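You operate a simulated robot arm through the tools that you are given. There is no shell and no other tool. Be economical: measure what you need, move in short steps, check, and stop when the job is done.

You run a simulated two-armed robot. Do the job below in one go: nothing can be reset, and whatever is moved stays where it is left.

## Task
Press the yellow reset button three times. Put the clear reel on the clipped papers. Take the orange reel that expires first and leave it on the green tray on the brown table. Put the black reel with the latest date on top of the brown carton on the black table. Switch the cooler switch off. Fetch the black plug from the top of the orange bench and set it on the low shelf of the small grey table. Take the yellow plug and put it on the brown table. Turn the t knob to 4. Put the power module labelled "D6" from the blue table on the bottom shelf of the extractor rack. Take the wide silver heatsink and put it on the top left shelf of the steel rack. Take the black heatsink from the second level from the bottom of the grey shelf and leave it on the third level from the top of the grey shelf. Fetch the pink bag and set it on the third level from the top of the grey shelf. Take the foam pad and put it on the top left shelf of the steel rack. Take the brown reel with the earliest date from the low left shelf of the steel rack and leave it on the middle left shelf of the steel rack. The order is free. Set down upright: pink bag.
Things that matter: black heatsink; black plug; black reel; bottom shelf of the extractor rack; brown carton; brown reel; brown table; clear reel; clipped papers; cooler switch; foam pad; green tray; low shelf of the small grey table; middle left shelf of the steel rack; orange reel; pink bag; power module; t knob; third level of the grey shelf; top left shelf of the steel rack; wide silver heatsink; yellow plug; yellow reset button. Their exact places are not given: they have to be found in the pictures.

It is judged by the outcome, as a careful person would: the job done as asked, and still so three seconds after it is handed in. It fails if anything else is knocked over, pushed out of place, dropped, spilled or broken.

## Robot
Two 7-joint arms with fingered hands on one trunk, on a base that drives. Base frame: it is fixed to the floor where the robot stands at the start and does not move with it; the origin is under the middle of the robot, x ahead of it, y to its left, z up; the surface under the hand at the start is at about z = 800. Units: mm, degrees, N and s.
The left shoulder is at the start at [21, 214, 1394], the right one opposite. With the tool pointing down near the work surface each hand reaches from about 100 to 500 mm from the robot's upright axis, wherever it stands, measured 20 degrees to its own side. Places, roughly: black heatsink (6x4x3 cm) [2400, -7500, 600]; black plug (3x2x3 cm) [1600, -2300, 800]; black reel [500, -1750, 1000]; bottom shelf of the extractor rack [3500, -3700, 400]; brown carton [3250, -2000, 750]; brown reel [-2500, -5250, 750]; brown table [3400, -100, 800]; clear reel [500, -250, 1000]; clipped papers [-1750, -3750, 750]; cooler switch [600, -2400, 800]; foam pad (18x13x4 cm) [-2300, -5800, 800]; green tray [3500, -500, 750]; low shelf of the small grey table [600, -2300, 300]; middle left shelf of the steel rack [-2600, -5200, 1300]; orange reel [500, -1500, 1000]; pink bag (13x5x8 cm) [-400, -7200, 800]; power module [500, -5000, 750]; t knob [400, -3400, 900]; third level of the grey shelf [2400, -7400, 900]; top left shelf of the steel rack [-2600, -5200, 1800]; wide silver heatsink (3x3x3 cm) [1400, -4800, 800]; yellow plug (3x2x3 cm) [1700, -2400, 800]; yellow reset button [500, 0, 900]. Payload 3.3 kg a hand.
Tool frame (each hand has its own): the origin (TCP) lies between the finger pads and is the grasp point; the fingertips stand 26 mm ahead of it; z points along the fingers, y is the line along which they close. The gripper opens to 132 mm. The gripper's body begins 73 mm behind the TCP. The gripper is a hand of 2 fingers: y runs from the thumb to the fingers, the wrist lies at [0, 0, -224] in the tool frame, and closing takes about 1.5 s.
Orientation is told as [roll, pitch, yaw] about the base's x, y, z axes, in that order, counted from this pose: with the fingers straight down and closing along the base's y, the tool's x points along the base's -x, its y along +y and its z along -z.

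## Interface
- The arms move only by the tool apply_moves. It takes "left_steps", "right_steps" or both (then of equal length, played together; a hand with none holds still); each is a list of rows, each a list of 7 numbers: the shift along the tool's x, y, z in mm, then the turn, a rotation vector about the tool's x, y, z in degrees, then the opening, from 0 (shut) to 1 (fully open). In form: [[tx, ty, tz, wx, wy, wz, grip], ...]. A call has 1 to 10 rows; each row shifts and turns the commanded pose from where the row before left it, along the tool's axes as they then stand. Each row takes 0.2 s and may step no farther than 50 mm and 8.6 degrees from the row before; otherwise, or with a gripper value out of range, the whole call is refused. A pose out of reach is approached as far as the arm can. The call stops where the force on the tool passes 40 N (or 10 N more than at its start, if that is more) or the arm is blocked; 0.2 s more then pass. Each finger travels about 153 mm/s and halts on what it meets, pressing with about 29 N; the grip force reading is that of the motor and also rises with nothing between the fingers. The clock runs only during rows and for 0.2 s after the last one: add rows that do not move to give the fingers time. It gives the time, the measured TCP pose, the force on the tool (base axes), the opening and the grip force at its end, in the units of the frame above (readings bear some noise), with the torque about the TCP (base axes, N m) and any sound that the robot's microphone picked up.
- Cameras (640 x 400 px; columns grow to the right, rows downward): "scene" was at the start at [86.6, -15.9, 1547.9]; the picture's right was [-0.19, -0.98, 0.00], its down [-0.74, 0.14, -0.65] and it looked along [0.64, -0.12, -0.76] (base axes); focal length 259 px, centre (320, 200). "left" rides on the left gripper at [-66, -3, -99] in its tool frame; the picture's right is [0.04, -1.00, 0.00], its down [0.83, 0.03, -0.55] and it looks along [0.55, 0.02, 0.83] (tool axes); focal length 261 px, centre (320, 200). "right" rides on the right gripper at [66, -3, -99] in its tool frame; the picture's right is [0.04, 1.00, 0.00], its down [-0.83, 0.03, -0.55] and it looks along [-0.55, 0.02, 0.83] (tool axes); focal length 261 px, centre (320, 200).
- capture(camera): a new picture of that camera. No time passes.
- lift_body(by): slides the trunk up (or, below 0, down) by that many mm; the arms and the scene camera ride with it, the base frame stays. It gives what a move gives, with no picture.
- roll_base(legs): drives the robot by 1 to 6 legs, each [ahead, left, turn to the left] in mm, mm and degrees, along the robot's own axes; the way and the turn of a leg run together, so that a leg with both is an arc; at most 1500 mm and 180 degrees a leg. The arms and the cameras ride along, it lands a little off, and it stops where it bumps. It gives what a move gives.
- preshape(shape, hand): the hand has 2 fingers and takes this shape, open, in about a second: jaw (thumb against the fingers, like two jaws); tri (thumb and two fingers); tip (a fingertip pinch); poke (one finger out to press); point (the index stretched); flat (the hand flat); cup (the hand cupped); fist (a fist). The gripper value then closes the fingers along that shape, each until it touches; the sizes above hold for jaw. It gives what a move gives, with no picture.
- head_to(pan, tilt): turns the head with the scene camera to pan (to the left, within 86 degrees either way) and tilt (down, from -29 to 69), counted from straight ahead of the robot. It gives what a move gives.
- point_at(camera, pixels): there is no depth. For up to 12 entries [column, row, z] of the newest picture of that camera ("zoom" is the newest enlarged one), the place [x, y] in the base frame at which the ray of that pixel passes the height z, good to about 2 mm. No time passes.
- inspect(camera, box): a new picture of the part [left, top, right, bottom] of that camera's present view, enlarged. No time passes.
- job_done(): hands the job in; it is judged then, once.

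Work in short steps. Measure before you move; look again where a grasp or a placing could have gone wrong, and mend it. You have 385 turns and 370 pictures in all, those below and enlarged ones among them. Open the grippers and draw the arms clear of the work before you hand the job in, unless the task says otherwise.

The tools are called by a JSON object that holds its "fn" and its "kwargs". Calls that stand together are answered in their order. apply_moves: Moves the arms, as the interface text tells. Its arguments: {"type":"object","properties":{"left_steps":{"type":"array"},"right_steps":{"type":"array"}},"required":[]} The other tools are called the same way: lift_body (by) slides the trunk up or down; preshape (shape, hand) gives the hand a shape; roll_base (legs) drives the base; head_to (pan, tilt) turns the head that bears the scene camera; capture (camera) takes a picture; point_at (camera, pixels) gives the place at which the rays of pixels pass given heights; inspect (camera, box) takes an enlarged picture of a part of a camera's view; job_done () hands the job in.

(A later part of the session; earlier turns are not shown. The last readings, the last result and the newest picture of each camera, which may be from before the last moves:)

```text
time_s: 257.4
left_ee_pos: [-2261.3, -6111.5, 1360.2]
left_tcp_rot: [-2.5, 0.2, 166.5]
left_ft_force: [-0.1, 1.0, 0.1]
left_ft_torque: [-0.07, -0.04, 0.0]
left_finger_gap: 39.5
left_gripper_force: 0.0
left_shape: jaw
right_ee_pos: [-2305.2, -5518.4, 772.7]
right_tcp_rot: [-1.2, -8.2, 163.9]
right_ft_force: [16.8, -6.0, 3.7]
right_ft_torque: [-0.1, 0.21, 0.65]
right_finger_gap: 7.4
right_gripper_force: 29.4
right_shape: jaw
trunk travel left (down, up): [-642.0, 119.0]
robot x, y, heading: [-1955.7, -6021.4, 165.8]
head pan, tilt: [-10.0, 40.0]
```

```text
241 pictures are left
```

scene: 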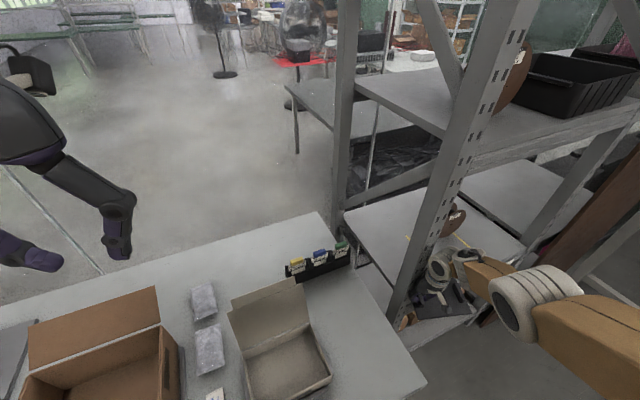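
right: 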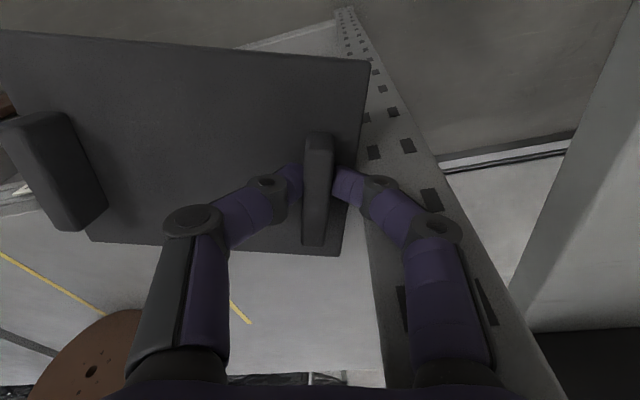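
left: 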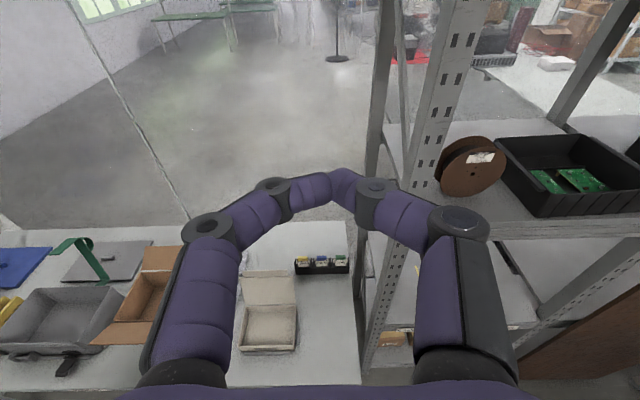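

Bench and rack look unmoved, but the right hand rests against the rack's left post. I back straight out along +x.

{"fn": "point_at", "kwargs": {"camera": "scene", "pixels": [[425, 385, 750], [318, 212, 750], [288, 270, 760], [330, 375, 760]]}}

{"fn": "roll_base", "kwargs": {"legs": [[-194, -49, 0]]}}

{"fn": "capture", "kwargs": {"camera": "scene"}}

```text
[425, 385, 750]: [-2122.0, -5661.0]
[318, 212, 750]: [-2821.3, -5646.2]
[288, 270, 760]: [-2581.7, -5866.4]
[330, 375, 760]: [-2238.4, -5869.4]
```

```text
time_s: 259.0
left_ee_pos: [-2057.3, -6113.8, 1360.0]
left_tcp_rot: [-2.6, 0.2, 166.4]
left_ft_force: [-0.7, -0.3, -0.2]
left_ft_torque: [0.02, 0.05, 0.0]
left_finger_gap: 39.6
left_gripper_force: 0.0
left_shape: jaw
right_ee_pos: [-2100.4, -5517.8, 774.9]
right_tcp_rot: [-1.6, -8.7, 163.6]
right_ft_force: [0.2, -0.3, 0.5]
right_ft_torque: [-0.04, 0.0, 0.01]
right_finger_gap: 7.0
right_gripper_force: 28.8
right_shape: jaw
trunk travel left (down, up): [-642.0, 119.0]
robot x, y, heading: [-1755.3, -6021.4, 166.0]
head pan, tilt: [-10.0, 40.0]
```

```text
240 pictures are left
```

scene: 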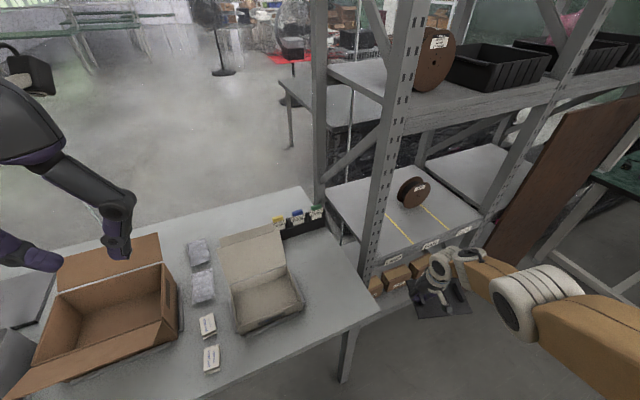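

The pad is still held; bench corner reads (-2122,-5661), unmoved. I realign: turn to 180°, move right to y≈-5400 in front of the rack, and straighten the hand.

{"fn": "roll_base", "kwargs": {"legs": [[0, 0, 14], [0, -620, 0]]}}

{"fn": "apply_moves", "kwargs": {"right_steps": [[0, 25, 0, 0, 4.3, 0, 0], [0, 30, 0, 0, 4.3, 0, 0], [0, 30, 0, -1.6, 0, 0, 0], [0, 30, 0, 0, 0, 0, 0], [0, 30, 0, 0, 0, 0, 0], [0, 0, 0, 0, 0, 0, 0]]}}

{"fn": "capture", "kwargs": {"camera": "scene"}}

{"fn": "capture", "kwargs": {"camera": "right"}}

```text
time_s: 263.3
left_ee_pos: [-2025.2, -5562.0, 1360.5]
left_tcp_rot: [-2.6, 0.2, -179.9]
left_ft_force: [0.4, 0.2, 0.6]
left_ft_torque: [0.01, -0.01, -0.02]
left_finger_gap: 39.6
left_gripper_force: 0.0
left_shape: jaw
right_ee_pos: [-2209.0, -4991.2, 774.6]
right_tcp_rot: [-1.5, -8.5, 177.4]
right_ft_force: [0.8, -0.7, -0.6]
right_ft_torque: [-0.04, 0.0, -0.01]
right_finger_gap: 6.9
right_gripper_force: 28.6
right_shape: jaw
trunk travel left (down, up): [-642.0, 119.0]
robot x, y, heading: [-1752.4, -5397.9, 179.4]
head pan, tilt: [-10.0, 40.0]
```

```text
time_s: 264.7
left_ee_pos: [-2025.8, -5560.8, 1359.3]
left_tcp_rot: [-2.6, 0.2, -179.9]
left_ft_force: [1.6, 1.1, -0.5]
left_ft_torque: [-0.01, -0.03, 0.01]
left_finger_gap: 39.5
left_gripper_force: 0.1
left_shape: jaw
right_ee_pos: [-2205.1, -5140.4, 779.4]
right_tcp_rot: [0.0, 0.0, 177.0]
right_ft_force: [-0.2, 0.1, 0.1]
right_ft_torque: [-0.02, 0.02, -0.01]
right_finger_gap: 7.3
right_gripper_force: 29.1
right_shape: jaw
right hand out of reach, approached as far as the arm can: row 1, 2
trunk travel left (down, up): [-642.0, 119.0]
robot x, y, heading: [-1752.0, -5398.2, 179.3]
head pan, tilt: [-10.0, 40.0]
```

```text
239 pictures are left
```

scene: 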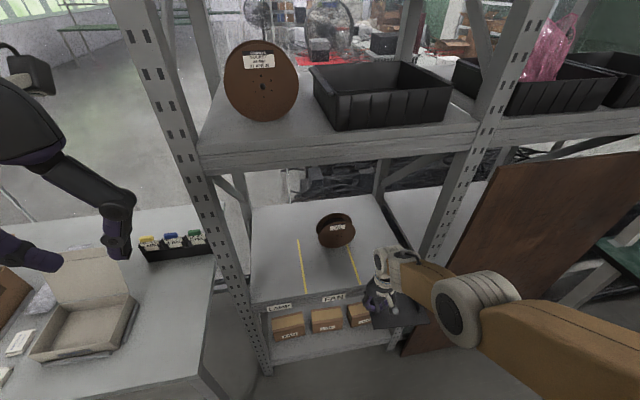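

```text
238 pictures are left
```

right: 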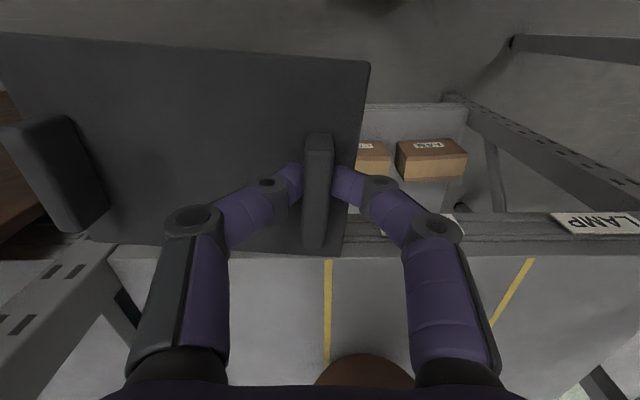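

Well placed. I shift the hand 65 mm left so the pad clears the right post, then drive in 180 mm.

{"fn": "apply_moves", "kwargs": {"right_steps": [[0, 22, 0, 0, 0, -1.5, 0], [0, 22, 0, 0, 0, -1.5, 0], [0, 22, 0, 0, 0, 0, 0], [0, 0, 0, 0, 0, 0, 0]]}}

{"fn": "roll_base", "kwargs": {"legs": [[100, 0, 0]]}}

{"fn": "capture", "kwargs": {"camera": "scene"}}

{"fn": "capture", "kwargs": {"camera": "right"}}

```text
time_s: 265.7
left_ee_pos: [-2025.8, -5561.1, 1359.9]
left_tcp_rot: [-2.6, 0.2, -179.8]
left_ft_force: [-0.3, -0.1, 0.4]
left_ft_torque: [0.03, 0.02, 0.06]
left_finger_gap: 39.5
left_gripper_force: 0.1
left_shape: jaw
right_ee_pos: [-2200.7, -5206.1, 784.3]
right_tcp_rot: [0.1, 0.0, -179.8]
right_ft_force: [0.6, 0.4, 0.0]
right_ft_torque: [0.0, 0.0, -0.03]
right_finger_gap: 6.9
right_gripper_force: 28.8
right_shape: jaw
right hand out of reach, approached as far as the arm can: row 2
trunk travel left (down, up): [-642.0, 119.0]
robot x, y, heading: [-1752.2, -5400.3, 179.6]
head pan, tilt: [-10.0, 40.0]
```

```text
time_s: 266.9
left_ee_pos: [-2128.2, -5561.1, 1359.7]
left_tcp_rot: [-2.6, 0.3, -179.9]
left_ft_force: [-0.5, 0.3, -0.3]
left_ft_torque: [0.0, -0.02, 0.01]
left_finger_gap: 39.6
left_gripper_force: 0.0
left_shape: jaw
right_ee_pos: [-2301.6, -5205.9, 783.5]
right_tcp_rot: [0.1, 0.1, -179.8]
right_ft_force: [-0.3, -0.5, -0.5]
right_ft_torque: [-0.03, 0.0, -0.02]
right_finger_gap: 7.0
right_gripper_force: 28.9
right_shape: jaw
trunk travel left (down, up): [-642.0, 119.0]
robot x, y, heading: [-1850.2, -5401.6, 179.7]
head pan, tilt: [-10.0, 40.0]
```

```text
237 pictures are left
```

scene: 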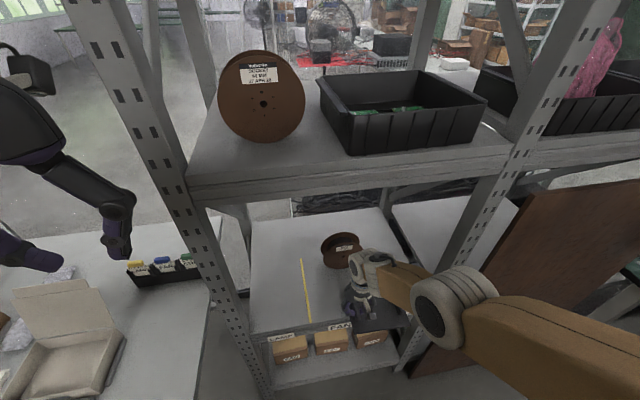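

```text
236 pictures are left
```

right: 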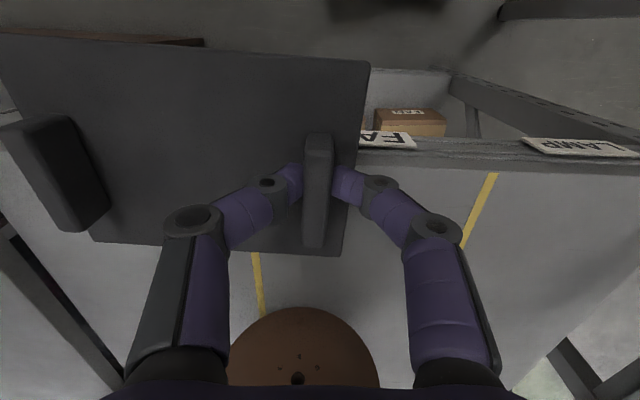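

Good clearance. I drive 78 mm more and lower until contact.

{"fn": "roll_base", "kwargs": {"legs": [[78, 0, 0]]}}

{"fn": "lift_body", "kwargs": {"by": -35}}

{"fn": "capture", "kwargs": {"camera": "right"}}

```text
time_s: 267.9
left_ee_pos: [-2206.7, -5560.2, 1358.0]
left_tcp_rot: [-2.7, 0.2, -179.8]
left_ft_force: [0.5, 0.6, 0.0]
left_ft_torque: [0.03, -0.07, 0.02]
left_finger_gap: 39.4
left_gripper_force: 0.0
left_shape: jaw
right_ee_pos: [-2381.3, -5204.9, 783.3]
right_tcp_rot: [0.1, 0.1, -179.8]
right_ft_force: [-0.5, -0.7, -0.5]
right_ft_torque: [-0.02, 0.0, 0.0]
right_finger_gap: 7.3
right_gripper_force: 28.3
right_shape: jaw
trunk travel left (down, up): [-642.0, 119.0]
robot x, y, heading: [-1931.8, -5395.7, 179.6]
head pan, tilt: [-10.0, 40.0]
```

```text
time_s: 268.7
left_ee_pos: [-2204.9, -5559.1, 1324.7]
left_tcp_rot: [-2.6, 0.3, -179.9]
left_ft_force: [-0.5, 0.4, 0.2]
left_ft_torque: [0.01, 0.01, -0.05]
left_finger_gap: 39.8
left_gripper_force: 0.0
left_shape: jaw
right_ee_pos: [-2379.9, -5206.3, 749.0]
right_tcp_rot: [0.2, 0.0, -179.9]
right_ft_force: [0.2, -0.5, 0.3]
right_ft_torque: [-0.03, 0.01, 0.0]
right_finger_gap: 7.0
right_gripper_force: 28.8
right_shape: jaw
trunk travel left (down, up): [-607.0, 154.0]
robot x, y, heading: [-1932.2, -5398.3, 179.7]
head pan, tilt: [-10.0, 40.0]
```

```text
235 pictures are left
```

right: 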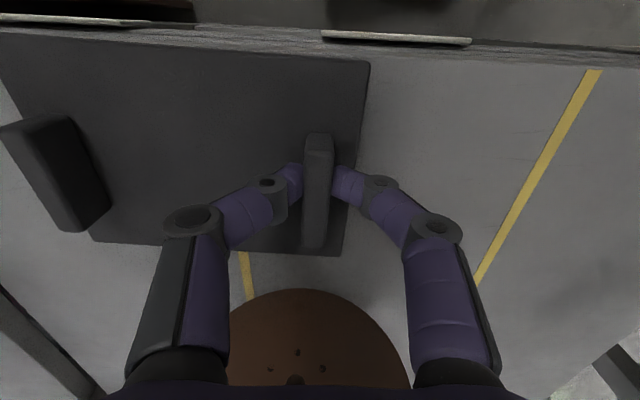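

Just above the shelf. I lower 9 mm more and release.

{"fn": "lift_body", "kwargs": {"by": -9}}

{"fn": "apply_moves", "kwargs": {"right_steps": [[0, 0, 0, 0, 0, 0, 0.15], [0, 0, 0, 0, 0, 0, 0.3], [0, 0, 0, 0, 0, 0, 0.4], [0, 0, -30, 0, 0, 0, 0.4], [0, 0, -30, 0, 0, 0, 0.4], [0, 0, 0, 0, 0, 0, 0.4]]}}

{"fn": "capture", "kwargs": {"camera": "right"}}

```text
time_s: 269.3
left_ee_pos: [-2203.8, -5560.1, 1315.6]
left_tcp_rot: [-2.6, 0.2, -179.9]
left_ft_force: [-0.5, -0.2, 0.3]
left_ft_torque: [0.0, -0.03, -0.01]
left_finger_gap: 39.4
left_gripper_force: 0.0
left_shape: jaw
right_ee_pos: [-2381.4, -5204.9, 740.9]
right_tcp_rot: [0.0, 0.0, -179.9]
right_ft_force: [2.4, 0.7, 12.8]
right_ft_torque: [0.04, -0.04, 0.01]
right_finger_gap: 7.9
right_gripper_force: 28.8
right_shape: jaw
trunk travel left (down, up): [-598.0, 163.0]
robot x, y, heading: [-1930.9, -5395.6, 179.6]
head pan, tilt: [-10.0, 40.0]
```

```text
time_s: 270.7
left_ee_pos: [-2205.0, -5560.0, 1315.8]
left_tcp_rot: [-2.6, 0.2, -179.9]
left_ft_force: [0.7, -0.3, -0.4]
left_ft_torque: [-0.03, -0.01, 0.02]
left_finger_gap: 39.5
left_gripper_force: 0.0
left_shape: jaw
right_ee_pos: [-2378.9, -5205.4, 797.9]
right_tcp_rot: [0.1, 0.0, -179.8]
right_ft_force: [1.0, 0.1, -0.7]
right_ft_torque: [0.01, 0.01, 0.01]
right_finger_gap: 52.6
right_gripper_force: 0.0
right_shape: jaw
trunk travel left (down, up): [-598.0, 163.0]
robot x, y, heading: [-1932.0, -5399.0, 179.6]
head pan, tilt: [-10.0, 40.0]
```

```text
234 pictures are left
```

right: 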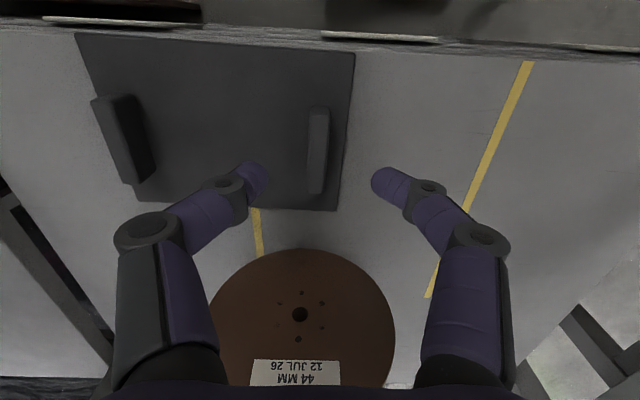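

The pad lies on the low shelf. I back off 300 mm, tuck the right hand and lower the left hand for the level grasp.

{"fn": "roll_base", "kwargs": {"legs": [[-300, 0, 0]]}}

{"fn": "apply_moves", "kwargs": {"left_steps": [[10, 0, 43, 0, 0, 0, 0.3], [10, 0, 43, 0, 0, 0, 0.3], [10, 0, 43, 0, 0, 0, 0.3], [10, 0, 43, 0, 0, 0, 0.3], [10, 0, 43, 0, 0, 0, 0.3], [0, 0, 43, 0, 0, 0, 0.3]], "right_steps": [[0, 0, -40, 0, 0, 0, 0.4], [20, 0, -40, 0, 0, 0, 0.4], [30, 0, -30, 0, 0, 0, 0.4], [30, 0, -30, 0, 0, 0, 0.4], [30, -20, -30, 0, 0, 0, 0.4], [30, -20, -30, 0, 0, 0, 0.4]]}}

{"fn": "apply_moves", "kwargs": {"left_steps": [[-40, 0, 0, 0, -8.5, 0, 0.4], [-40, 0, 6, 0, -8.5, 0, 0.4], [-38, 0, 12, 0, -8.5, 0, 0.4], [-36, 0, 17, 0, -8.5, 0, 0.4], [-33, 0, 22, 0, -8.5, 0, 0.4], [-30, 0, 27, 0, -8.5, 0, 0.4], [-25, 0, 31, 0, -8.5, 0, 0.4], [0, 0, 0, 0, -8.5, 0, 0.4], [0, 0, 0, 0, -8.5, 0, 0.4], [0, 0, 0, 0, -5, 0, 0.4]]}}

{"fn": "capture", "kwargs": {"camera": "left"}}

```text
time_s: 272.8
left_ee_pos: [-1899.6, -5562.1, 1316.4]
left_tcp_rot: [-2.6, 0.3, -180.0]
left_ft_force: [-0.2, -0.7, 0.7]
left_ft_torque: [0.01, 0.01, -0.02]
left_finger_gap: 39.7
left_gripper_force: 0.1
left_shape: jaw
right_ee_pos: [-2075.9, -5207.6, 799.2]
right_tcp_rot: [0.2, -0.1, -179.9]
right_ft_force: [0.5, -0.2, -0.7]
right_ft_torque: [0.03, 0.0, -0.01]
right_finger_gap: 52.5
right_gripper_force: 0.1
right_shape: jaw
trunk travel left (down, up): [-598.0, 163.0]
robot x, y, heading: [-1626.5, -5400.3, 179.5]
head pan, tilt: [-10.0, 40.0]
```

```text
time_s: 274.2
left_ee_pos: [-1852.8, -5552.4, 1055.7]
left_tcp_rot: [-2.7, 0.3, -179.9]
left_ft_force: [-0.4, 0.0, -0.3]
left_ft_torque: [0.03, -0.01, 0.02]
left_finger_gap: 40.0
left_gripper_force: 0.0
left_shape: jaw
left hand out of reach, approached as far as the arm can: row 5
right_ee_pos: [-2011.4, -5208.0, 910.8]
right_tcp_rot: [-0.5, 0.2, 179.7]
right_ft_force: [-0.1, -0.5, 1.1]
right_ft_torque: [-0.01, -0.05, 0.03]
right_finger_gap: 52.8
right_gripper_force: 0.0
right_shape: jaw
right hand out of reach, approached as far as the arm can: row 4, 5, 6
trunk travel left (down, up): [-598.0, 163.0]
robot x, y, heading: [-1626.6, -5399.8, 179.6]
head pan, tilt: [-10.0, 40.0]
```

```text
time_s: 276.4
left_ee_pos: [-2130.4, -5551.6, 1056.6]
left_tcp_rot: [-16.9, -81.0, -163.2]
left_ft_force: [0.0, 0.1, -0.8]
left_ft_torque: [0.0, 0.0, -0.04]
left_finger_gap: 52.7
left_gripper_force: 0.2
left_shape: jaw
left hand out of reach, approached as far as the arm can: row 8
right_ee_pos: [-2010.2, -5206.2, 912.6]
right_tcp_rot: [-0.4, 0.1, 179.7]
right_ft_force: [-0.4, -0.2, 0.3]
right_ft_torque: [-0.01, -0.03, -0.01]
right_finger_gap: 52.8
right_gripper_force: 0.0
right_shape: jaw
trunk travel left (down, up): [-598.0, 163.0]
robot x, y, heading: [-1626.3, -5402.0, 179.5]
head pan, tilt: [-10.0, 40.0]
```

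```text
233 pictures are left
```

left: 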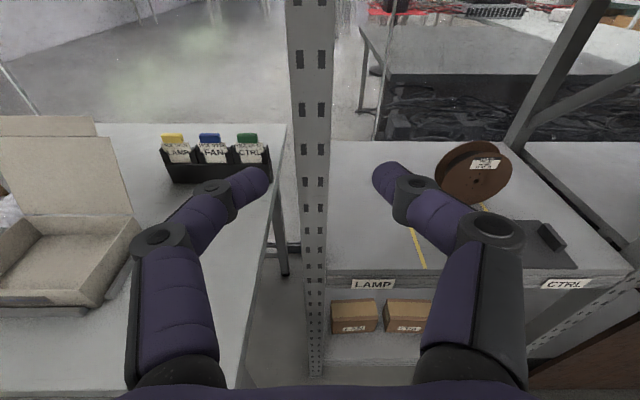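

The left hand points ahead. The right hand must get out of the way of the board: I move it back and to the right, then shift the base right in front of the lug.

{"fn": "apply_moves", "kwargs": {"right_steps": [[25, -35, 0, 0, 0, 0, 0.4], [25, -35, 0, 0, 0, 0, 0.4], [30, -30, 0, 0, 0, 0, 0.4], [35, -20, 0, 0, 0, 0, 0.4], [35, -20, 0, 0, 0, 0, 0.4], [30, 0, 0, 0, 0, 0, 0.4]]}}

{"fn": "lift_body", "kwargs": {"by": -280}}

{"fn": "roll_base", "kwargs": {"legs": [[0, -346, 0]]}}

{"fn": "capture", "kwargs": {"camera": "left"}}

{"fn": "capture", "kwargs": {"camera": "scene"}}

```text
time_s: 277.8
left_ee_pos: [-2129.1, -5550.9, 1057.3]
left_tcp_rot: [-17.1, -80.9, -163.1]
left_ft_force: [-0.1, -0.3, 0.2]
left_ft_torque: [0.0, 0.0, -0.02]
left_finger_gap: 52.9
left_gripper_force: 0.1
left_shape: jaw
right_ee_pos: [-1834.6, -5099.4, 888.9]
right_tcp_rot: [0.1, -0.1, -179.9]
right_ft_force: [0.0, -0.8, -0.1]
right_ft_torque: [0.02, 0.02, -0.01]
right_finger_gap: 52.9
right_gripper_force: 0.0
right_shape: jaw
right hand out of reach, approached as far as the arm can: row 1, 2, 3
trunk travel left (down, up): [-598.0, 163.0]
robot x, y, heading: [-1627.3, -5401.8, 179.4]
head pan, tilt: [-10.0, 40.0]
```

```text
time_s: 280.6
left_ee_pos: [-2130.2, -5549.8, 778.1]
left_tcp_rot: [-16.9, -81.0, -163.1]
left_ft_force: [-0.7, 0.7, 0.5]
left_ft_torque: [-0.01, 0.0, -0.03]
left_finger_gap: 52.4
left_gripper_force: 0.0
left_shape: jaw
right_ee_pos: [-1836.9, -5099.5, 609.7]
right_tcp_rot: [0.1, -0.1, -180.0]
right_ft_force: [-0.6, 0.4, -0.3]
right_ft_torque: [0.02, -0.01, -0.02]
right_finger_gap: 52.9
right_gripper_force: 0.0
right_shape: jaw
trunk travel left (down, up): [-318.0, 443.0]
robot x, y, heading: [-1631.0, -5402.6, 179.5]
head pan, tilt: [-10.0, 40.0]
```

```text
time_s: 282.9
left_ee_pos: [-2126.2, -5205.1, 777.7]
left_tcp_rot: [-16.9, -80.8, -163.0]
left_ft_force: [0.5, 0.1, 0.7]
left_ft_torque: [-0.03, -0.01, 0.01]
left_finger_gap: 52.6
left_gripper_force: 0.0
left_shape: jaw
right_ee_pos: [-1834.3, -4753.1, 610.5]
right_tcp_rot: [0.1, 0.0, -179.7]
right_ft_force: [0.3, 0.5, -0.9]
right_ft_torque: [0.0, 0.02, 0.0]
right_finger_gap: 52.7
right_gripper_force: 0.1
right_shape: jaw
trunk travel left (down, up): [-318.0, 443.0]
robot x, y, heading: [-1623.6, -5053.6, 179.6]
head pan, tilt: [-10.0, 40.0]
```

```text
232 pictures are left
```

left: 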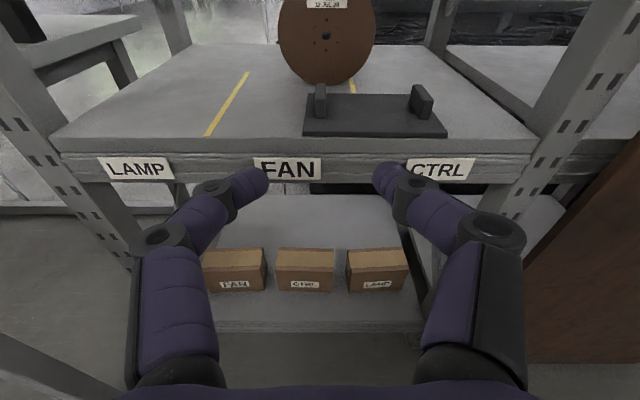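

```text
231 pictures are left
```

scene: 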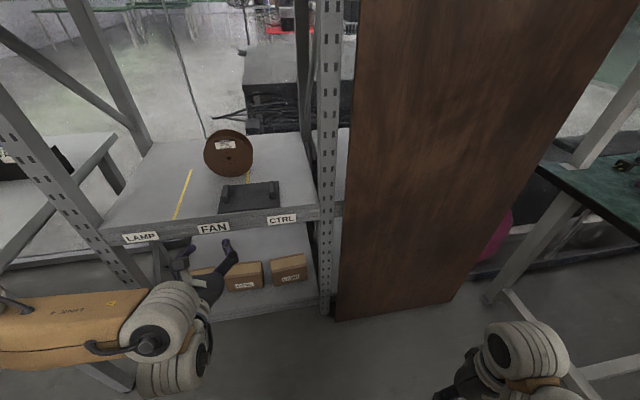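

Lug 1 is straight ahead at (320,100). I measure it.

{"fn": "point_at", "kwargs": {"camera": "left", "pixels": [[314, 118, 712], [326, 118, 712], [316, 88, 742], [325, 86, 742], [303, 136, 700], [445, 136, 700], [305, 97, 712]]}}

```text
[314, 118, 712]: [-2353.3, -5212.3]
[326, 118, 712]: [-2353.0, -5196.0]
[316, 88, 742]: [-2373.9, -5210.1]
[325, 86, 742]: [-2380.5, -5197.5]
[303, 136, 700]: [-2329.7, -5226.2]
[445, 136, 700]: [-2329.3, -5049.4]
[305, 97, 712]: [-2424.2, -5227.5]
```

Lug: y≈-5204, x -2353…-2410. I lower 42 mm and drive 170 mm, then check.

{"fn": "lift_body", "kwargs": {"by": -42}}

{"fn": "roll_base", "kwargs": {"legs": [[170, 0, 0]]}}

{"fn": "capture", "kwargs": {"camera": "left"}}

```text
time_s: 283.7
left_ee_pos: [-2127.6, -5206.0, 736.6]
left_tcp_rot: [-16.9, -81.0, -163.1]
left_ft_force: [0.1, -0.4, -0.7]
left_ft_torque: [-0.01, 0.01, -0.02]
left_finger_gap: 52.7
left_gripper_force: 0.0
left_shape: jaw
right_ee_pos: [-1833.7, -4753.8, 567.7]
right_tcp_rot: [0.0, -0.1, -179.8]
right_ft_force: [0.7, 0.2, -0.6]
right_ft_torque: [-0.01, -0.02, 0.02]
right_finger_gap: 52.7
right_gripper_force: 0.0
right_shape: jaw
trunk travel left (down, up): [-276.0, 485.0]
robot x, y, heading: [-1623.8, -5056.2, 179.5]
head pan, tilt: [-10.0, 40.0]
```

```text
time_s: 285.2
left_ee_pos: [-2298.9, -5204.5, 735.0]
left_tcp_rot: [-16.8, -80.8, -163.1]
left_ft_force: [-0.4, 0.7, -0.8]
left_ft_torque: [-0.01, 0.0, -0.02]
left_finger_gap: 52.8
left_gripper_force: 0.1
left_shape: jaw
right_ee_pos: [-2005.6, -4751.2, 569.6]
right_tcp_rot: [0.1, 0.0, -179.8]
right_ft_force: [-1.1, 0.6, -0.9]
right_ft_torque: [-0.01, -0.01, 0.0]
right_finger_gap: 52.8
right_gripper_force: 0.2
right_shape: jaw
trunk travel left (down, up): [-276.0, 485.0]
robot x, y, heading: [-1798.3, -5055.1, 179.7]
head pan, tilt: [-10.0, 40.0]
```

```text
230 pictures are left
```

left: 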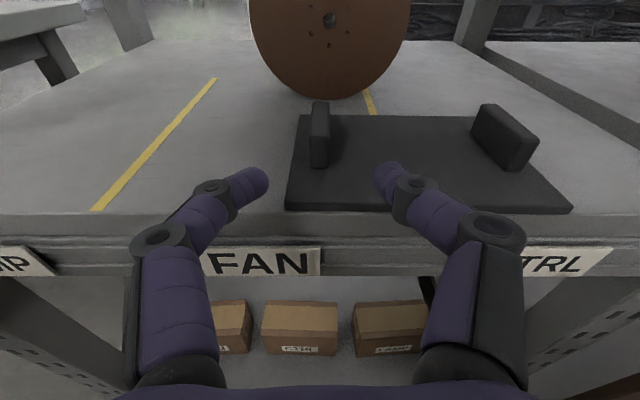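

Aligned. I drive another 78 mm and close.

{"fn": "roll_base", "kwargs": {"legs": [[78, 0, 0]]}}

{"fn": "apply_moves", "kwargs": {"left_steps": [[0, 0, 0, 0, 0, 0, 0.25], [0, 0, 0, 0, 0, 0, 0.1], [0, 0, 0, 0, 0, 0, 0], [0, 0, 0, 0, 0, 0, 0], [0, 0, 0, 0, 0, 0, 0]]}}

{"fn": "lift_body", "kwargs": {"by": 30}}

{"fn": "capture", "kwargs": {"camera": "left"}}

```text
time_s: 286.2
left_ee_pos: [-2377.3, -5203.9, 734.0]
left_tcp_rot: [-16.9, -81.0, -163.0]
left_ft_force: [0.5, -0.6, -0.8]
left_ft_torque: [0.01, 0.02, 0.03]
left_finger_gap: 53.0
left_gripper_force: 0.0
left_shape: jaw
right_ee_pos: [-2083.6, -4751.8, 569.1]
right_tcp_rot: [0.1, -0.1, -179.8]
right_ft_force: [0.2, -0.8, -0.3]
right_ft_torque: [0.01, -0.01, -0.04]
right_finger_gap: 52.8
right_gripper_force: 0.0
right_shape: jaw
trunk travel left (down, up): [-276.0, 485.0]
robot x, y, heading: [-1874.6, -5052.0, 179.6]
head pan, tilt: [-10.0, 40.0]
```

```text
time_s: 287.4
left_ee_pos: [-2376.2, -5203.0, 735.5]
left_tcp_rot: [-16.9, -80.9, -163.1]
left_ft_force: [0.7, 0.1, 0.5]
left_ft_torque: [0.0, 0.02, 0.03]
left_finger_gap: 9.0
left_gripper_force: 29.0
left_shape: jaw
right_ee_pos: [-2082.6, -4750.6, 569.1]
right_tcp_rot: [0.2, 0.0, -179.8]
right_ft_force: [0.6, -0.1, 0.8]
right_ft_torque: [0.01, 0.0, 0.0]
right_finger_gap: 52.8
right_gripper_force: 0.2
right_shape: jaw
trunk travel left (down, up): [-276.0, 485.0]
robot x, y, heading: [-1872.3, -5052.9, 179.4]
head pan, tilt: [-10.0, 40.0]
```

```text
time_s: 288.2
left_ee_pos: [-2376.3, -5203.6, 764.7]
left_tcp_rot: [-16.7, -80.9, -163.3]
left_ft_force: [-0.7, 0.1, -0.6]
left_ft_torque: [0.01, 0.03, -0.01]
left_finger_gap: 8.4
left_gripper_force: 29.1
left_shape: jaw
right_ee_pos: [-2082.6, -4751.7, 598.8]
right_tcp_rot: [0.1, 0.0, -179.8]
right_ft_force: [0.5, 1.0, 0.2]
right_ft_torque: [0.01, 0.0, -0.01]
right_finger_gap: 52.9
right_gripper_force: 0.1
right_shape: jaw
trunk travel left (down, up): [-306.0, 455.0]
robot x, y, heading: [-1873.7, -5050.6, 179.6]
head pan, tilt: [-10.0, 40.0]
```

```text
229 pictures are left
```

left: 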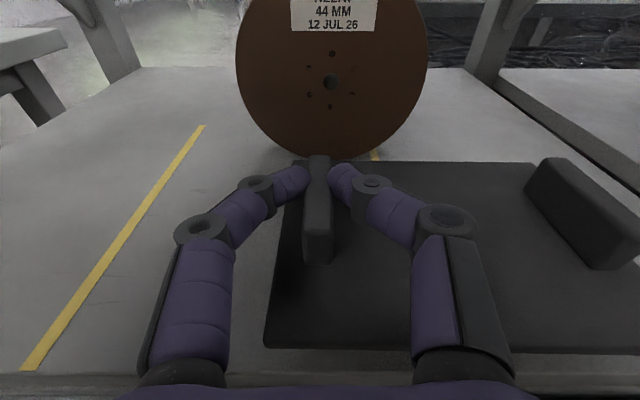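

Held by the lug (8.4 mm) and lifted. I back out and raise the trunk fully, then extend and raise the arm gently.

{"fn": "roll_base", "kwargs": {"legs": [[-330, 0, 0]]}}

{"fn": "lift_body", "kwargs": {"by": 230}}

{"fn": "lift_body", "kwargs": {"by": 224}}

{"fn": "apply_moves", "kwargs": {"left_steps": [[-4, 0, 25, 0, 0, 0, 0], [-4, 0, 25, 0, 0, 0, 0], [-4, 0, 25, 0, 0, 0, 0], [-4, 0, 25, 0, 0, 0, 0], [-4, 0, 25, 0, 0, 0, 0], [-4, 0, 25, 0, 0, 0, 0], [0, 0, 0, 0, 0, 0, 0]]}}

{"fn": "capture", "kwargs": {"camera": "left"}}

```text
time_s: 290.4
left_ee_pos: [-2046.8, -5206.1, 766.1]
left_tcp_rot: [-16.8, -80.9, -163.0]
left_ft_force: [0.4, 0.0, -0.8]
left_ft_torque: [-0.02, 0.02, 0.02]
left_finger_gap: 8.9
left_gripper_force: 28.6
left_shape: jaw
right_ee_pos: [-1754.0, -4754.2, 599.1]
right_tcp_rot: [0.1, 0.0, -179.7]
right_ft_force: [1.3, 0.0, 0.5]
right_ft_torque: [-0.02, 0.02, 0.03]
right_finger_gap: 52.9
right_gripper_force: 0.1
right_shape: jaw
trunk travel left (down, up): [-306.0, 455.0]
robot x, y, heading: [-1547.6, -5052.9, 179.4]
head pan, tilt: [-10.0, 40.0]
```

```text
time_s: 292.8
left_ee_pos: [-2045.7, -5206.0, 995.3]
left_tcp_rot: [-16.9, -80.9, -163.2]
left_ft_force: [-0.1, 0.2, 0.0]
left_ft_torque: [0.0, 0.02, -0.01]
left_finger_gap: 8.7
left_gripper_force: 29.1
left_shape: jaw
right_ee_pos: [-1753.0, -4753.2, 828.5]
right_tcp_rot: [0.0, 0.0, -179.8]
right_ft_force: [0.5, 0.1, 0.2]
right_ft_torque: [-0.01, 0.0, -0.01]
right_finger_gap: 52.8
right_gripper_force: 0.2
right_shape: jaw
trunk travel left (down, up): [-536.0, 225.0]
robot x, y, heading: [-1543.4, -5054.0, 179.6]
head pan, tilt: [-10.0, 40.0]
```

```text
time_s: 295.1
left_ee_pos: [-2046.2, -5205.5, 1220.0]
left_tcp_rot: [-16.9, -80.8, -163.3]
left_ft_force: [-0.9, 0.4, -0.2]
left_ft_torque: [-0.01, -0.02, -0.02]
left_finger_gap: 8.8
left_gripper_force: 28.6
left_shape: jaw
right_ee_pos: [-1752.6, -4753.5, 1053.2]
right_tcp_rot: [0.0, -0.1, -179.9]
right_ft_force: [-1.0, -0.8, -0.2]
right_ft_torque: [0.03, 0.02, 0.01]
right_finger_gap: 53.0
right_gripper_force: 0.0
right_shape: jaw
trunk travel left (down, up): [-760.0, 1.0]
robot x, y, heading: [-1543.8, -5055.6, 179.4]
head pan, tilt: [-10.0, 40.0]
```

```text
time_s: 296.7
left_ee_pos: [-2198.2, -5205.8, 1219.7]
left_tcp_rot: [-16.8, -81.0, -163.4]
left_ft_force: [0.5, 1.1, 0.4]
left_ft_torque: [0.01, 0.03, -0.02]
left_finger_gap: 8.4
left_gripper_force: 28.8
left_shape: jaw
right_ee_pos: [-1752.4, -4753.8, 1053.2]
right_tcp_rot: [0.2, 0.0, -179.7]
right_ft_force: [0.8, -0.6, -0.1]
right_ft_torque: [0.01, 0.02, -0.03]
right_finger_gap: 52.8
right_gripper_force: 0.1
right_shape: jaw
trunk travel left (down, up): [-760.0, 1.0]
robot x, y, heading: [-1547.2, -5052.0, 179.7]
head pan, tilt: [-10.0, 40.0]
```

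```text
228 pictures are left
```

left: 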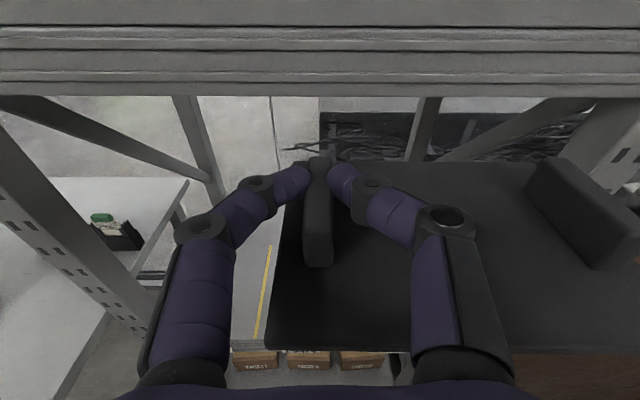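

The pad is secure. I back off 100 mm for clearance and raise the arm in moderate steps.

{"fn": "roll_base", "kwargs": {"legs": [[-100, 0, 0]]}}

{"fn": "apply_moves", "kwargs": {"left_steps": [[-32, 0, -5, 0, 0, 0, 0], [-32, 0, -5, 0, 0, 0, 0], [-32, 0, -5, 0, 0, 0, 0], [-32, 0, -5, 0, 0, 0, 0], [-32, 0, -5, 0, 0, 0, 0], [-32, 0, -5, 0, 0, 0, 0], [-32, 0, -5, 0, 0, 0, 0], [-32, 0, -5, 0, 0, 0, 0], [-32, 0, -5, 0, 0, 0, 0], [-32, 0, -5, 0, 0, 0, 0]]}}

{"fn": "apply_moves", "kwargs": {"left_steps": [[-32, 0, -5, 0, 0, 0, 0], [-32, 0, -5, 0, 0, 0, 0], [-32, 0, -5, 0, 0, 0, 0], [-32, 0, -5, 0, 0, 0, 0], [-32, 0, -5, 0, 0, 0, 0], [-32, 0, -5, 0, 0, 0, 0], [-32, 0, -5, 0, 0, 0, 0], [-32, 0, -5, 0, 0, 0, 0], [-32, 0, -5, 0, 0, 0, 0], [-32, 0, -5, 0, 0, 0, 0]]}}

{"fn": "head_to", "kwargs": {"pan": 5, "tilt": -10}}

{"fn": "capture", "kwargs": {"camera": "left"}}

{"fn": "capture", "kwargs": {"camera": "scene"}}

```text
time_s: 297.9
left_ee_pos: [-2097.9, -5206.5, 1221.6]
left_tcp_rot: [-16.9, -80.9, -163.1]
left_ft_force: [0.2, 0.2, 0.3]
left_ft_torque: [-0.03, -0.01, 0.0]
left_finger_gap: 8.6
left_gripper_force: 29.2
left_shape: jaw
right_ee_pos: [-1651.1, -4754.2, 1052.6]
right_tcp_rot: [0.1, -0.1, -179.8]
right_ft_force: [1.3, -0.4, 0.1]
right_ft_torque: [0.04, 0.0, 0.01]
right_finger_gap: 52.9
right_gripper_force: 0.1
right_shape: jaw
trunk travel left (down, up): [-760.0, 1.0]
robot x, y, heading: [-1443.5, -5057.2, 179.7]
head pan, tilt: [-10.0, 40.0]
```

```text
time_s: 300.1
left_ee_pos: [-2097.2, -5221.6, 1545.1]
left_tcp_rot: [-16.4, -80.9, -163.5]
left_ft_force: [-0.4, 0.6, -0.4]
left_ft_torque: [-0.01, -0.01, -0.02]
left_finger_gap: 8.7
left_gripper_force: 29.0
left_shape: jaw
right_ee_pos: [-1651.9, -4755.1, 1052.3]
right_tcp_rot: [0.0, 0.0, -179.8]
right_ft_force: [-0.3, 0.2, -0.1]
right_ft_torque: [-0.02, 0.01, -0.03]
right_finger_gap: 52.8
right_gripper_force: 0.0
right_shape: jaw
trunk travel left (down, up): [-760.0, 1.0]
robot x, y, heading: [-1444.2, -5055.2, 179.8]
head pan, tilt: [-10.0, 40.0]
```

```text
time_s: 302.3
left_ee_pos: [-2051.9, -5213.0, 1831.9]
left_tcp_rot: [-16.6, -81.1, -163.5]
left_ft_force: [0.2, -1.0, 0.1]
left_ft_torque: [-0.01, -0.04, 0.04]
left_finger_gap: 8.6
left_gripper_force: 28.6
left_shape: jaw
left hand out of reach, approached as far as the arm can: row 8, 9, 10
right_ee_pos: [-1651.9, -4753.7, 1052.9]
right_tcp_rot: [0.2, 0.0, -179.8]
right_ft_force: [0.0, -0.6, 0.2]
right_ft_torque: [-0.02, 0.01, -0.01]
right_finger_gap: 52.6
right_gripper_force: 0.1
right_shape: jaw
trunk travel left (down, up): [-760.0, 1.0]
robot x, y, heading: [-1446.0, -5056.2, 179.8]
head pan, tilt: [-10.0, 40.0]
```

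```text
time_s: 303.5
left_ee_pos: [-2053.0, -5216.5, 1831.8]
left_tcp_rot: [-17.1, -80.9, -163.0]
left_ft_force: [-0.1, 0.3, 0.6]
left_ft_torque: [0.01, 0.01, 0.02]
left_finger_gap: 8.6
left_gripper_force: 30.1
left_shape: jaw
right_ee_pos: [-1652.3, -4754.0, 1052.5]
right_tcp_rot: [0.1, -0.1, -179.9]
right_ft_force: [-0.5, 0.0, -0.5]
right_ft_torque: [0.02, -0.02, -0.02]
right_finger_gap: 53.1
right_gripper_force: 0.1
right_shape: jaw
trunk travel left (down, up): [-760.0, 1.0]
robot x, y, heading: [-1439.1, -5058.7, 179.6]
head pan, tilt: [5.0, -10.0]
```

```text
227 pictures are left
```

left: 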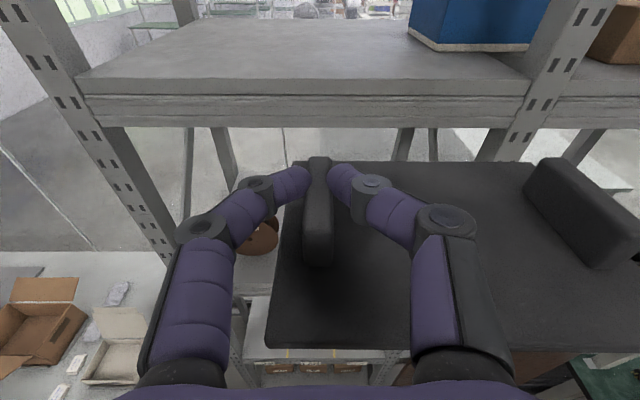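

```text
226 pictures are left
```

scene: 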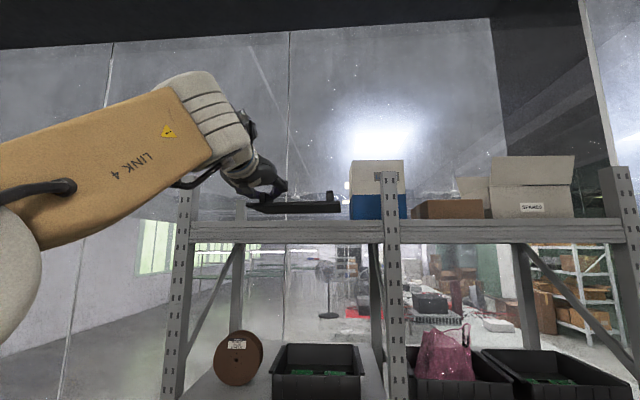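

The pad is near shelf height. I measure the shelf's top front edge from the hand camera.

{"fn": "point_at", "kwargs": {"camera": "left", "pixels": [[300, 93, 1760], [300, 93, 1780], [300, 93, 1800], [300, 124, 1720], [410, 40, 1790], [100, 70, 1790], [530, 80, 1780], [90, 90, 1780]]}}

```text
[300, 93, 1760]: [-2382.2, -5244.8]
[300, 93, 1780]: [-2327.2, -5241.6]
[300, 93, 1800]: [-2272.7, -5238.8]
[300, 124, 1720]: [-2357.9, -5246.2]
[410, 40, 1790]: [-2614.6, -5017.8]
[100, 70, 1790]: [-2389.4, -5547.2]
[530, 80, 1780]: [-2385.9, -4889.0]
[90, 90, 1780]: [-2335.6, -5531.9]
```

Shelf top is at z≈1788; the pad bottom at about 1797 needs more clearance. I pull back 40 mm and go up 30 mm.

{"fn": "apply_moves", "kwargs": {"left_steps": [[3, 0, -20, 0, 0, 0, 0], [3, 0, -20, 0, 0, 0, 0], [-15, 0, -3, 0, 0, 0, 0], [-15, 0, -3, 0, 0, 0, 0], [-6, 0, -3, 0, 0, 0, 0], [0, 0, 0, 0, 0, 0, 0]]}}

```text
time_s: 304.9
left_ee_pos: [-2009.0, -5213.3, 1865.9]
left_tcp_rot: [-16.9, -80.9, -163.3]
left_ft_force: [0.7, 1.1, -0.8]
left_ft_torque: [-0.01, -0.02, 0.01]
left_finger_gap: 8.5
left_gripper_force: 29.4
left_shape: jaw
left hand out of reach, approached as far as the arm can: row 5
right_ee_pos: [-1652.9, -4754.7, 1052.3]
right_tcp_rot: [0.1, 0.0, -179.8]
right_ft_force: [0.1, -0.5, -0.2]
right_ft_torque: [0.01, 0.0, 0.01]
right_finger_gap: 52.7
right_gripper_force: 0.1
right_shape: jaw
trunk travel left (down, up): [-760.0, 1.0]
robot x, y, heading: [-1448.0, -5054.8, 179.4]
head pan, tilt: [5.0, -10.0]
```

Now 33 mm of clearance. I drive ahead 385 mm in two steps, watching.

{"fn": "roll_base", "kwargs": {"legs": [[250, 0, 0]]}}

{"fn": "capture", "kwargs": {"camera": "left"}}

{"fn": "capture", "kwargs": {"camera": "scene"}}

```text
time_s: 306.7
left_ee_pos: [-2257.4, -5214.4, 1865.2]
left_tcp_rot: [-17.2, -81.0, -162.9]
left_ft_force: [-0.1, 0.3, -0.7]
left_ft_torque: [0.0, -0.01, 0.01]
left_finger_gap: 8.4
left_gripper_force: 28.9
left_shape: jaw
right_ee_pos: [-1903.3, -4751.8, 1053.5]
right_tcp_rot: [0.3, 0.0, -179.6]
right_ft_force: [0.4, 0.3, 0.5]
right_ft_torque: [0.0, -0.05, 0.0]
right_finger_gap: 53.1
right_gripper_force: 0.0
right_shape: jaw
trunk travel left (down, up): [-760.0, 1.0]
robot x, y, heading: [-1693.0, -5050.6, 179.7]
head pan, tilt: [5.0, -10.0]
```

```text
225 pictures are left
```

left: 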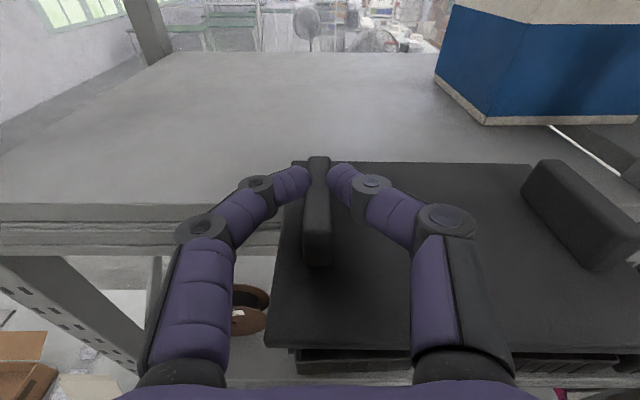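

```text
224 pictures are left
```

scene: 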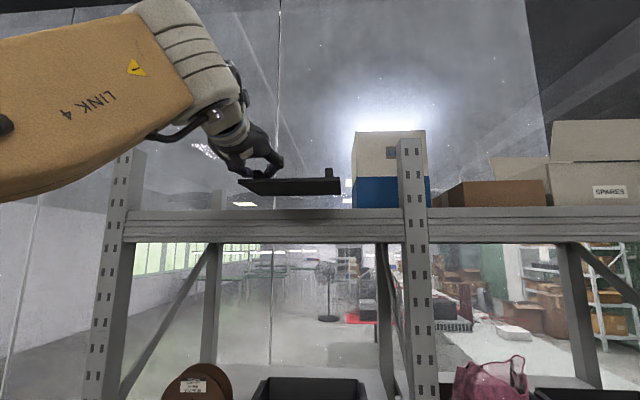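

I check the blue box's corner for clearance.

{"fn": "point_at", "kwargs": {"camera": "left", "pixels": [[485, 124, 1790], [438, 78, 1790], [100, 205, 1790]]}}

{"fn": "roll_base", "kwargs": {"legs": [[100, 0, 0]]}}

{"fn": "capture", "kwargs": {"camera": "left"}}

```text
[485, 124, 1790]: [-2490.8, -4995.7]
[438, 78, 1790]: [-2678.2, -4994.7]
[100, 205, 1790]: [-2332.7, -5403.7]
```

```text
time_s: 307.8
left_ee_pos: [-2358.9, -5214.5, 1865.6]
left_tcp_rot: [-16.9, -80.9, -163.0]
left_ft_force: [0.0, -0.2, -0.1]
left_ft_torque: [-0.01, 0.0, 0.02]
left_finger_gap: 8.4
left_gripper_force: 28.3
left_shape: jaw
right_ee_pos: [-2003.1, -4752.6, 1052.1]
right_tcp_rot: [0.1, -0.1, -179.6]
right_ft_force: [-0.3, 1.3, -0.2]
right_ft_torque: [-0.02, -0.01, 0.0]
right_finger_gap: 52.8
right_gripper_force: 0.1
right_shape: jaw
trunk travel left (down, up): [-760.0, 1.0]
robot x, y, heading: [-1794.1, -5049.2, 179.9]
head pan, tilt: [5.0, -10.0]
```

```text
223 pictures are left
```

left: 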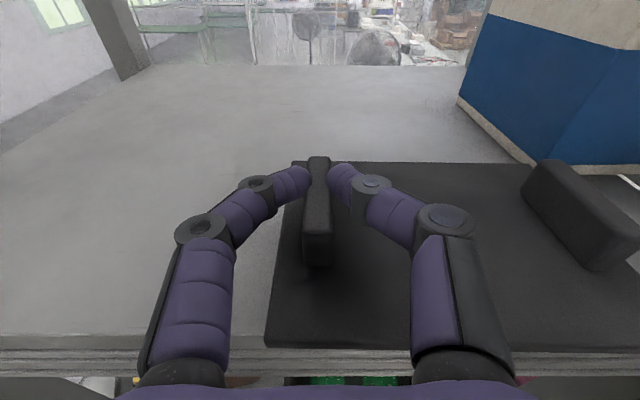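

Clear of the box. I drive 40 mm more, lower 30 mm and feel for contact.

{"fn": "roll_base", "kwargs": {"legs": [[40, 0, 0]]}}

{"fn": "lift_body", "kwargs": {"by": -34}}

{"fn": "capture", "kwargs": {"camera": "left"}}

{"fn": "inspect", "kwargs": {"camera": "scene", "box": [180, 130, 440, 260]}}

```text
time_s: 308.7
left_ee_pos: [-2395.8, -5213.2, 1866.1]
left_tcp_rot: [-17.4, -81.0, -162.6]
left_ft_force: [-0.6, 0.6, -1.0]
left_ft_torque: [-0.02, -0.04, -0.01]
left_finger_gap: 8.5
left_gripper_force: 28.9
left_shape: jaw
right_ee_pos: [-2041.9, -4752.5, 1052.0]
right_tcp_rot: [0.1, -0.2, -179.7]
right_ft_force: [-0.5, -0.4, 0.4]
right_ft_torque: [0.0, -0.04, 0.01]
right_finger_gap: 52.9
right_gripper_force: 0.0
right_shape: jaw
trunk travel left (down, up): [-760.0, 1.0]
robot x, y, heading: [-1832.5, -5055.0, 179.7]
head pan, tilt: [5.0, -10.0]
```

```text
time_s: 309.5
left_ee_pos: [-2393.7, -5215.1, 1835.3]
left_tcp_rot: [-18.0, -81.4, -162.0]
left_ft_force: [2.1, 0.1, 16.7]
left_ft_torque: [-0.01, 0.29, 0.01]
left_finger_gap: 8.5
left_gripper_force: 29.2
left_shape: jaw
right_ee_pos: [-2041.2, -4751.5, 1019.1]
right_tcp_rot: [0.1, 0.0, -179.8]
right_ft_force: [0.9, 0.1, -0.1]
right_ft_torque: [-0.03, 0.0, -0.01]
right_finger_gap: 52.9
right_gripper_force: 0.1
right_shape: jaw
trunk travel left (down, up): [-726.0, 35.0]
robot x, y, heading: [-1830.7, -5053.5, 179.6]
head pan, tilt: [5.0, -10.0]
```

```text
222 pictures are left
```

left: 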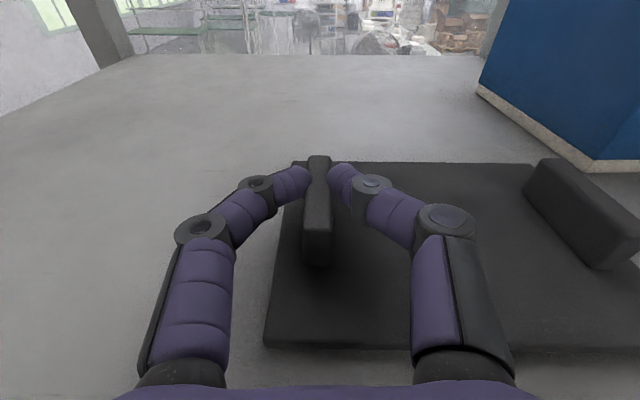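

```text
2.46 times, centred on (310, 195) of scene
```

zoom: 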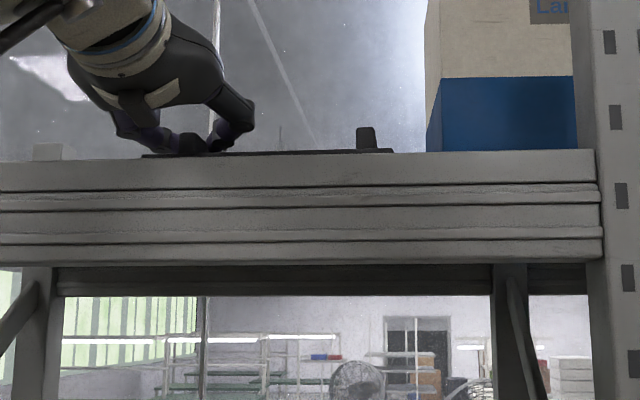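

Contact (16.7 N); the pad lies on the top shelf. I release, lift slightly and back out.

{"fn": "apply_moves", "kwargs": {"left_steps": [[0, 0, 0, 0, 0, 0, 0.15], [0, 0, 0, 0, 0, 0, 0.3], [0, 0, 0, 0, 0, 0, 0.4], [0, 0, 0, 0, 0, 0, 0.4]]}}

{"fn": "roll_base", "kwargs": {"legs": [[-300, 0, 0]]}}

{"fn": "capture", "kwargs": {"camera": "left"}}

```text
time_s: 310.5
left_ee_pos: [-2397.7, -5214.0, 1831.8]
left_tcp_rot: [-17.0, -80.9, -163.0]
left_ft_force: [0.0, -0.9, -0.4]
left_ft_torque: [-0.03, 0.01, 0.01]
left_finger_gap: 52.4
left_gripper_force: 0.1
left_shape: jaw
right_ee_pos: [-2042.3, -4751.9, 1018.2]
right_tcp_rot: [0.1, 0.0, -179.8]
right_ft_force: [0.1, -0.3, 1.0]
right_ft_torque: [0.02, -0.01, 0.01]
right_finger_gap: 52.6
right_gripper_force: 0.1
right_shape: jaw
trunk travel left (down, up): [-726.0, 35.0]
robot x, y, heading: [-1835.3, -5051.9, 179.6]
head pan, tilt: [5.0, -10.0]
```

```text
time_s: 312.5
left_ee_pos: [-2096.2, -5214.4, 1832.5]
left_tcp_rot: [-17.1, -81.0, -162.7]
left_ft_force: [0.9, -0.5, 0.0]
left_ft_torque: [-0.02, 0.0, 0.02]
left_finger_gap: 52.4
left_gripper_force: 0.0
left_shape: jaw
right_ee_pos: [-1742.2, -4753.6, 1018.7]
right_tcp_rot: [0.0, 0.0, -179.7]
right_ft_force: [0.2, 0.5, 0.3]
right_ft_torque: [0.01, 0.01, 0.03]
right_finger_gap: 52.8
right_gripper_force: 0.0
right_shape: jaw
trunk travel left (down, up): [-726.0, 35.0]
robot x, y, heading: [-1535.6, -5055.5, 179.6]
head pan, tilt: [5.0, -10.0]
```

```text
220 pictures are left
```

left: 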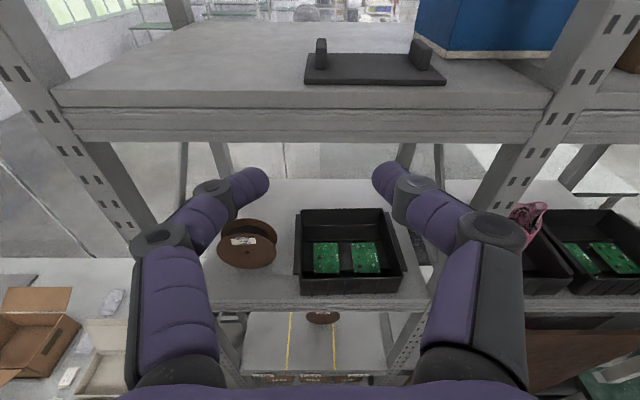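

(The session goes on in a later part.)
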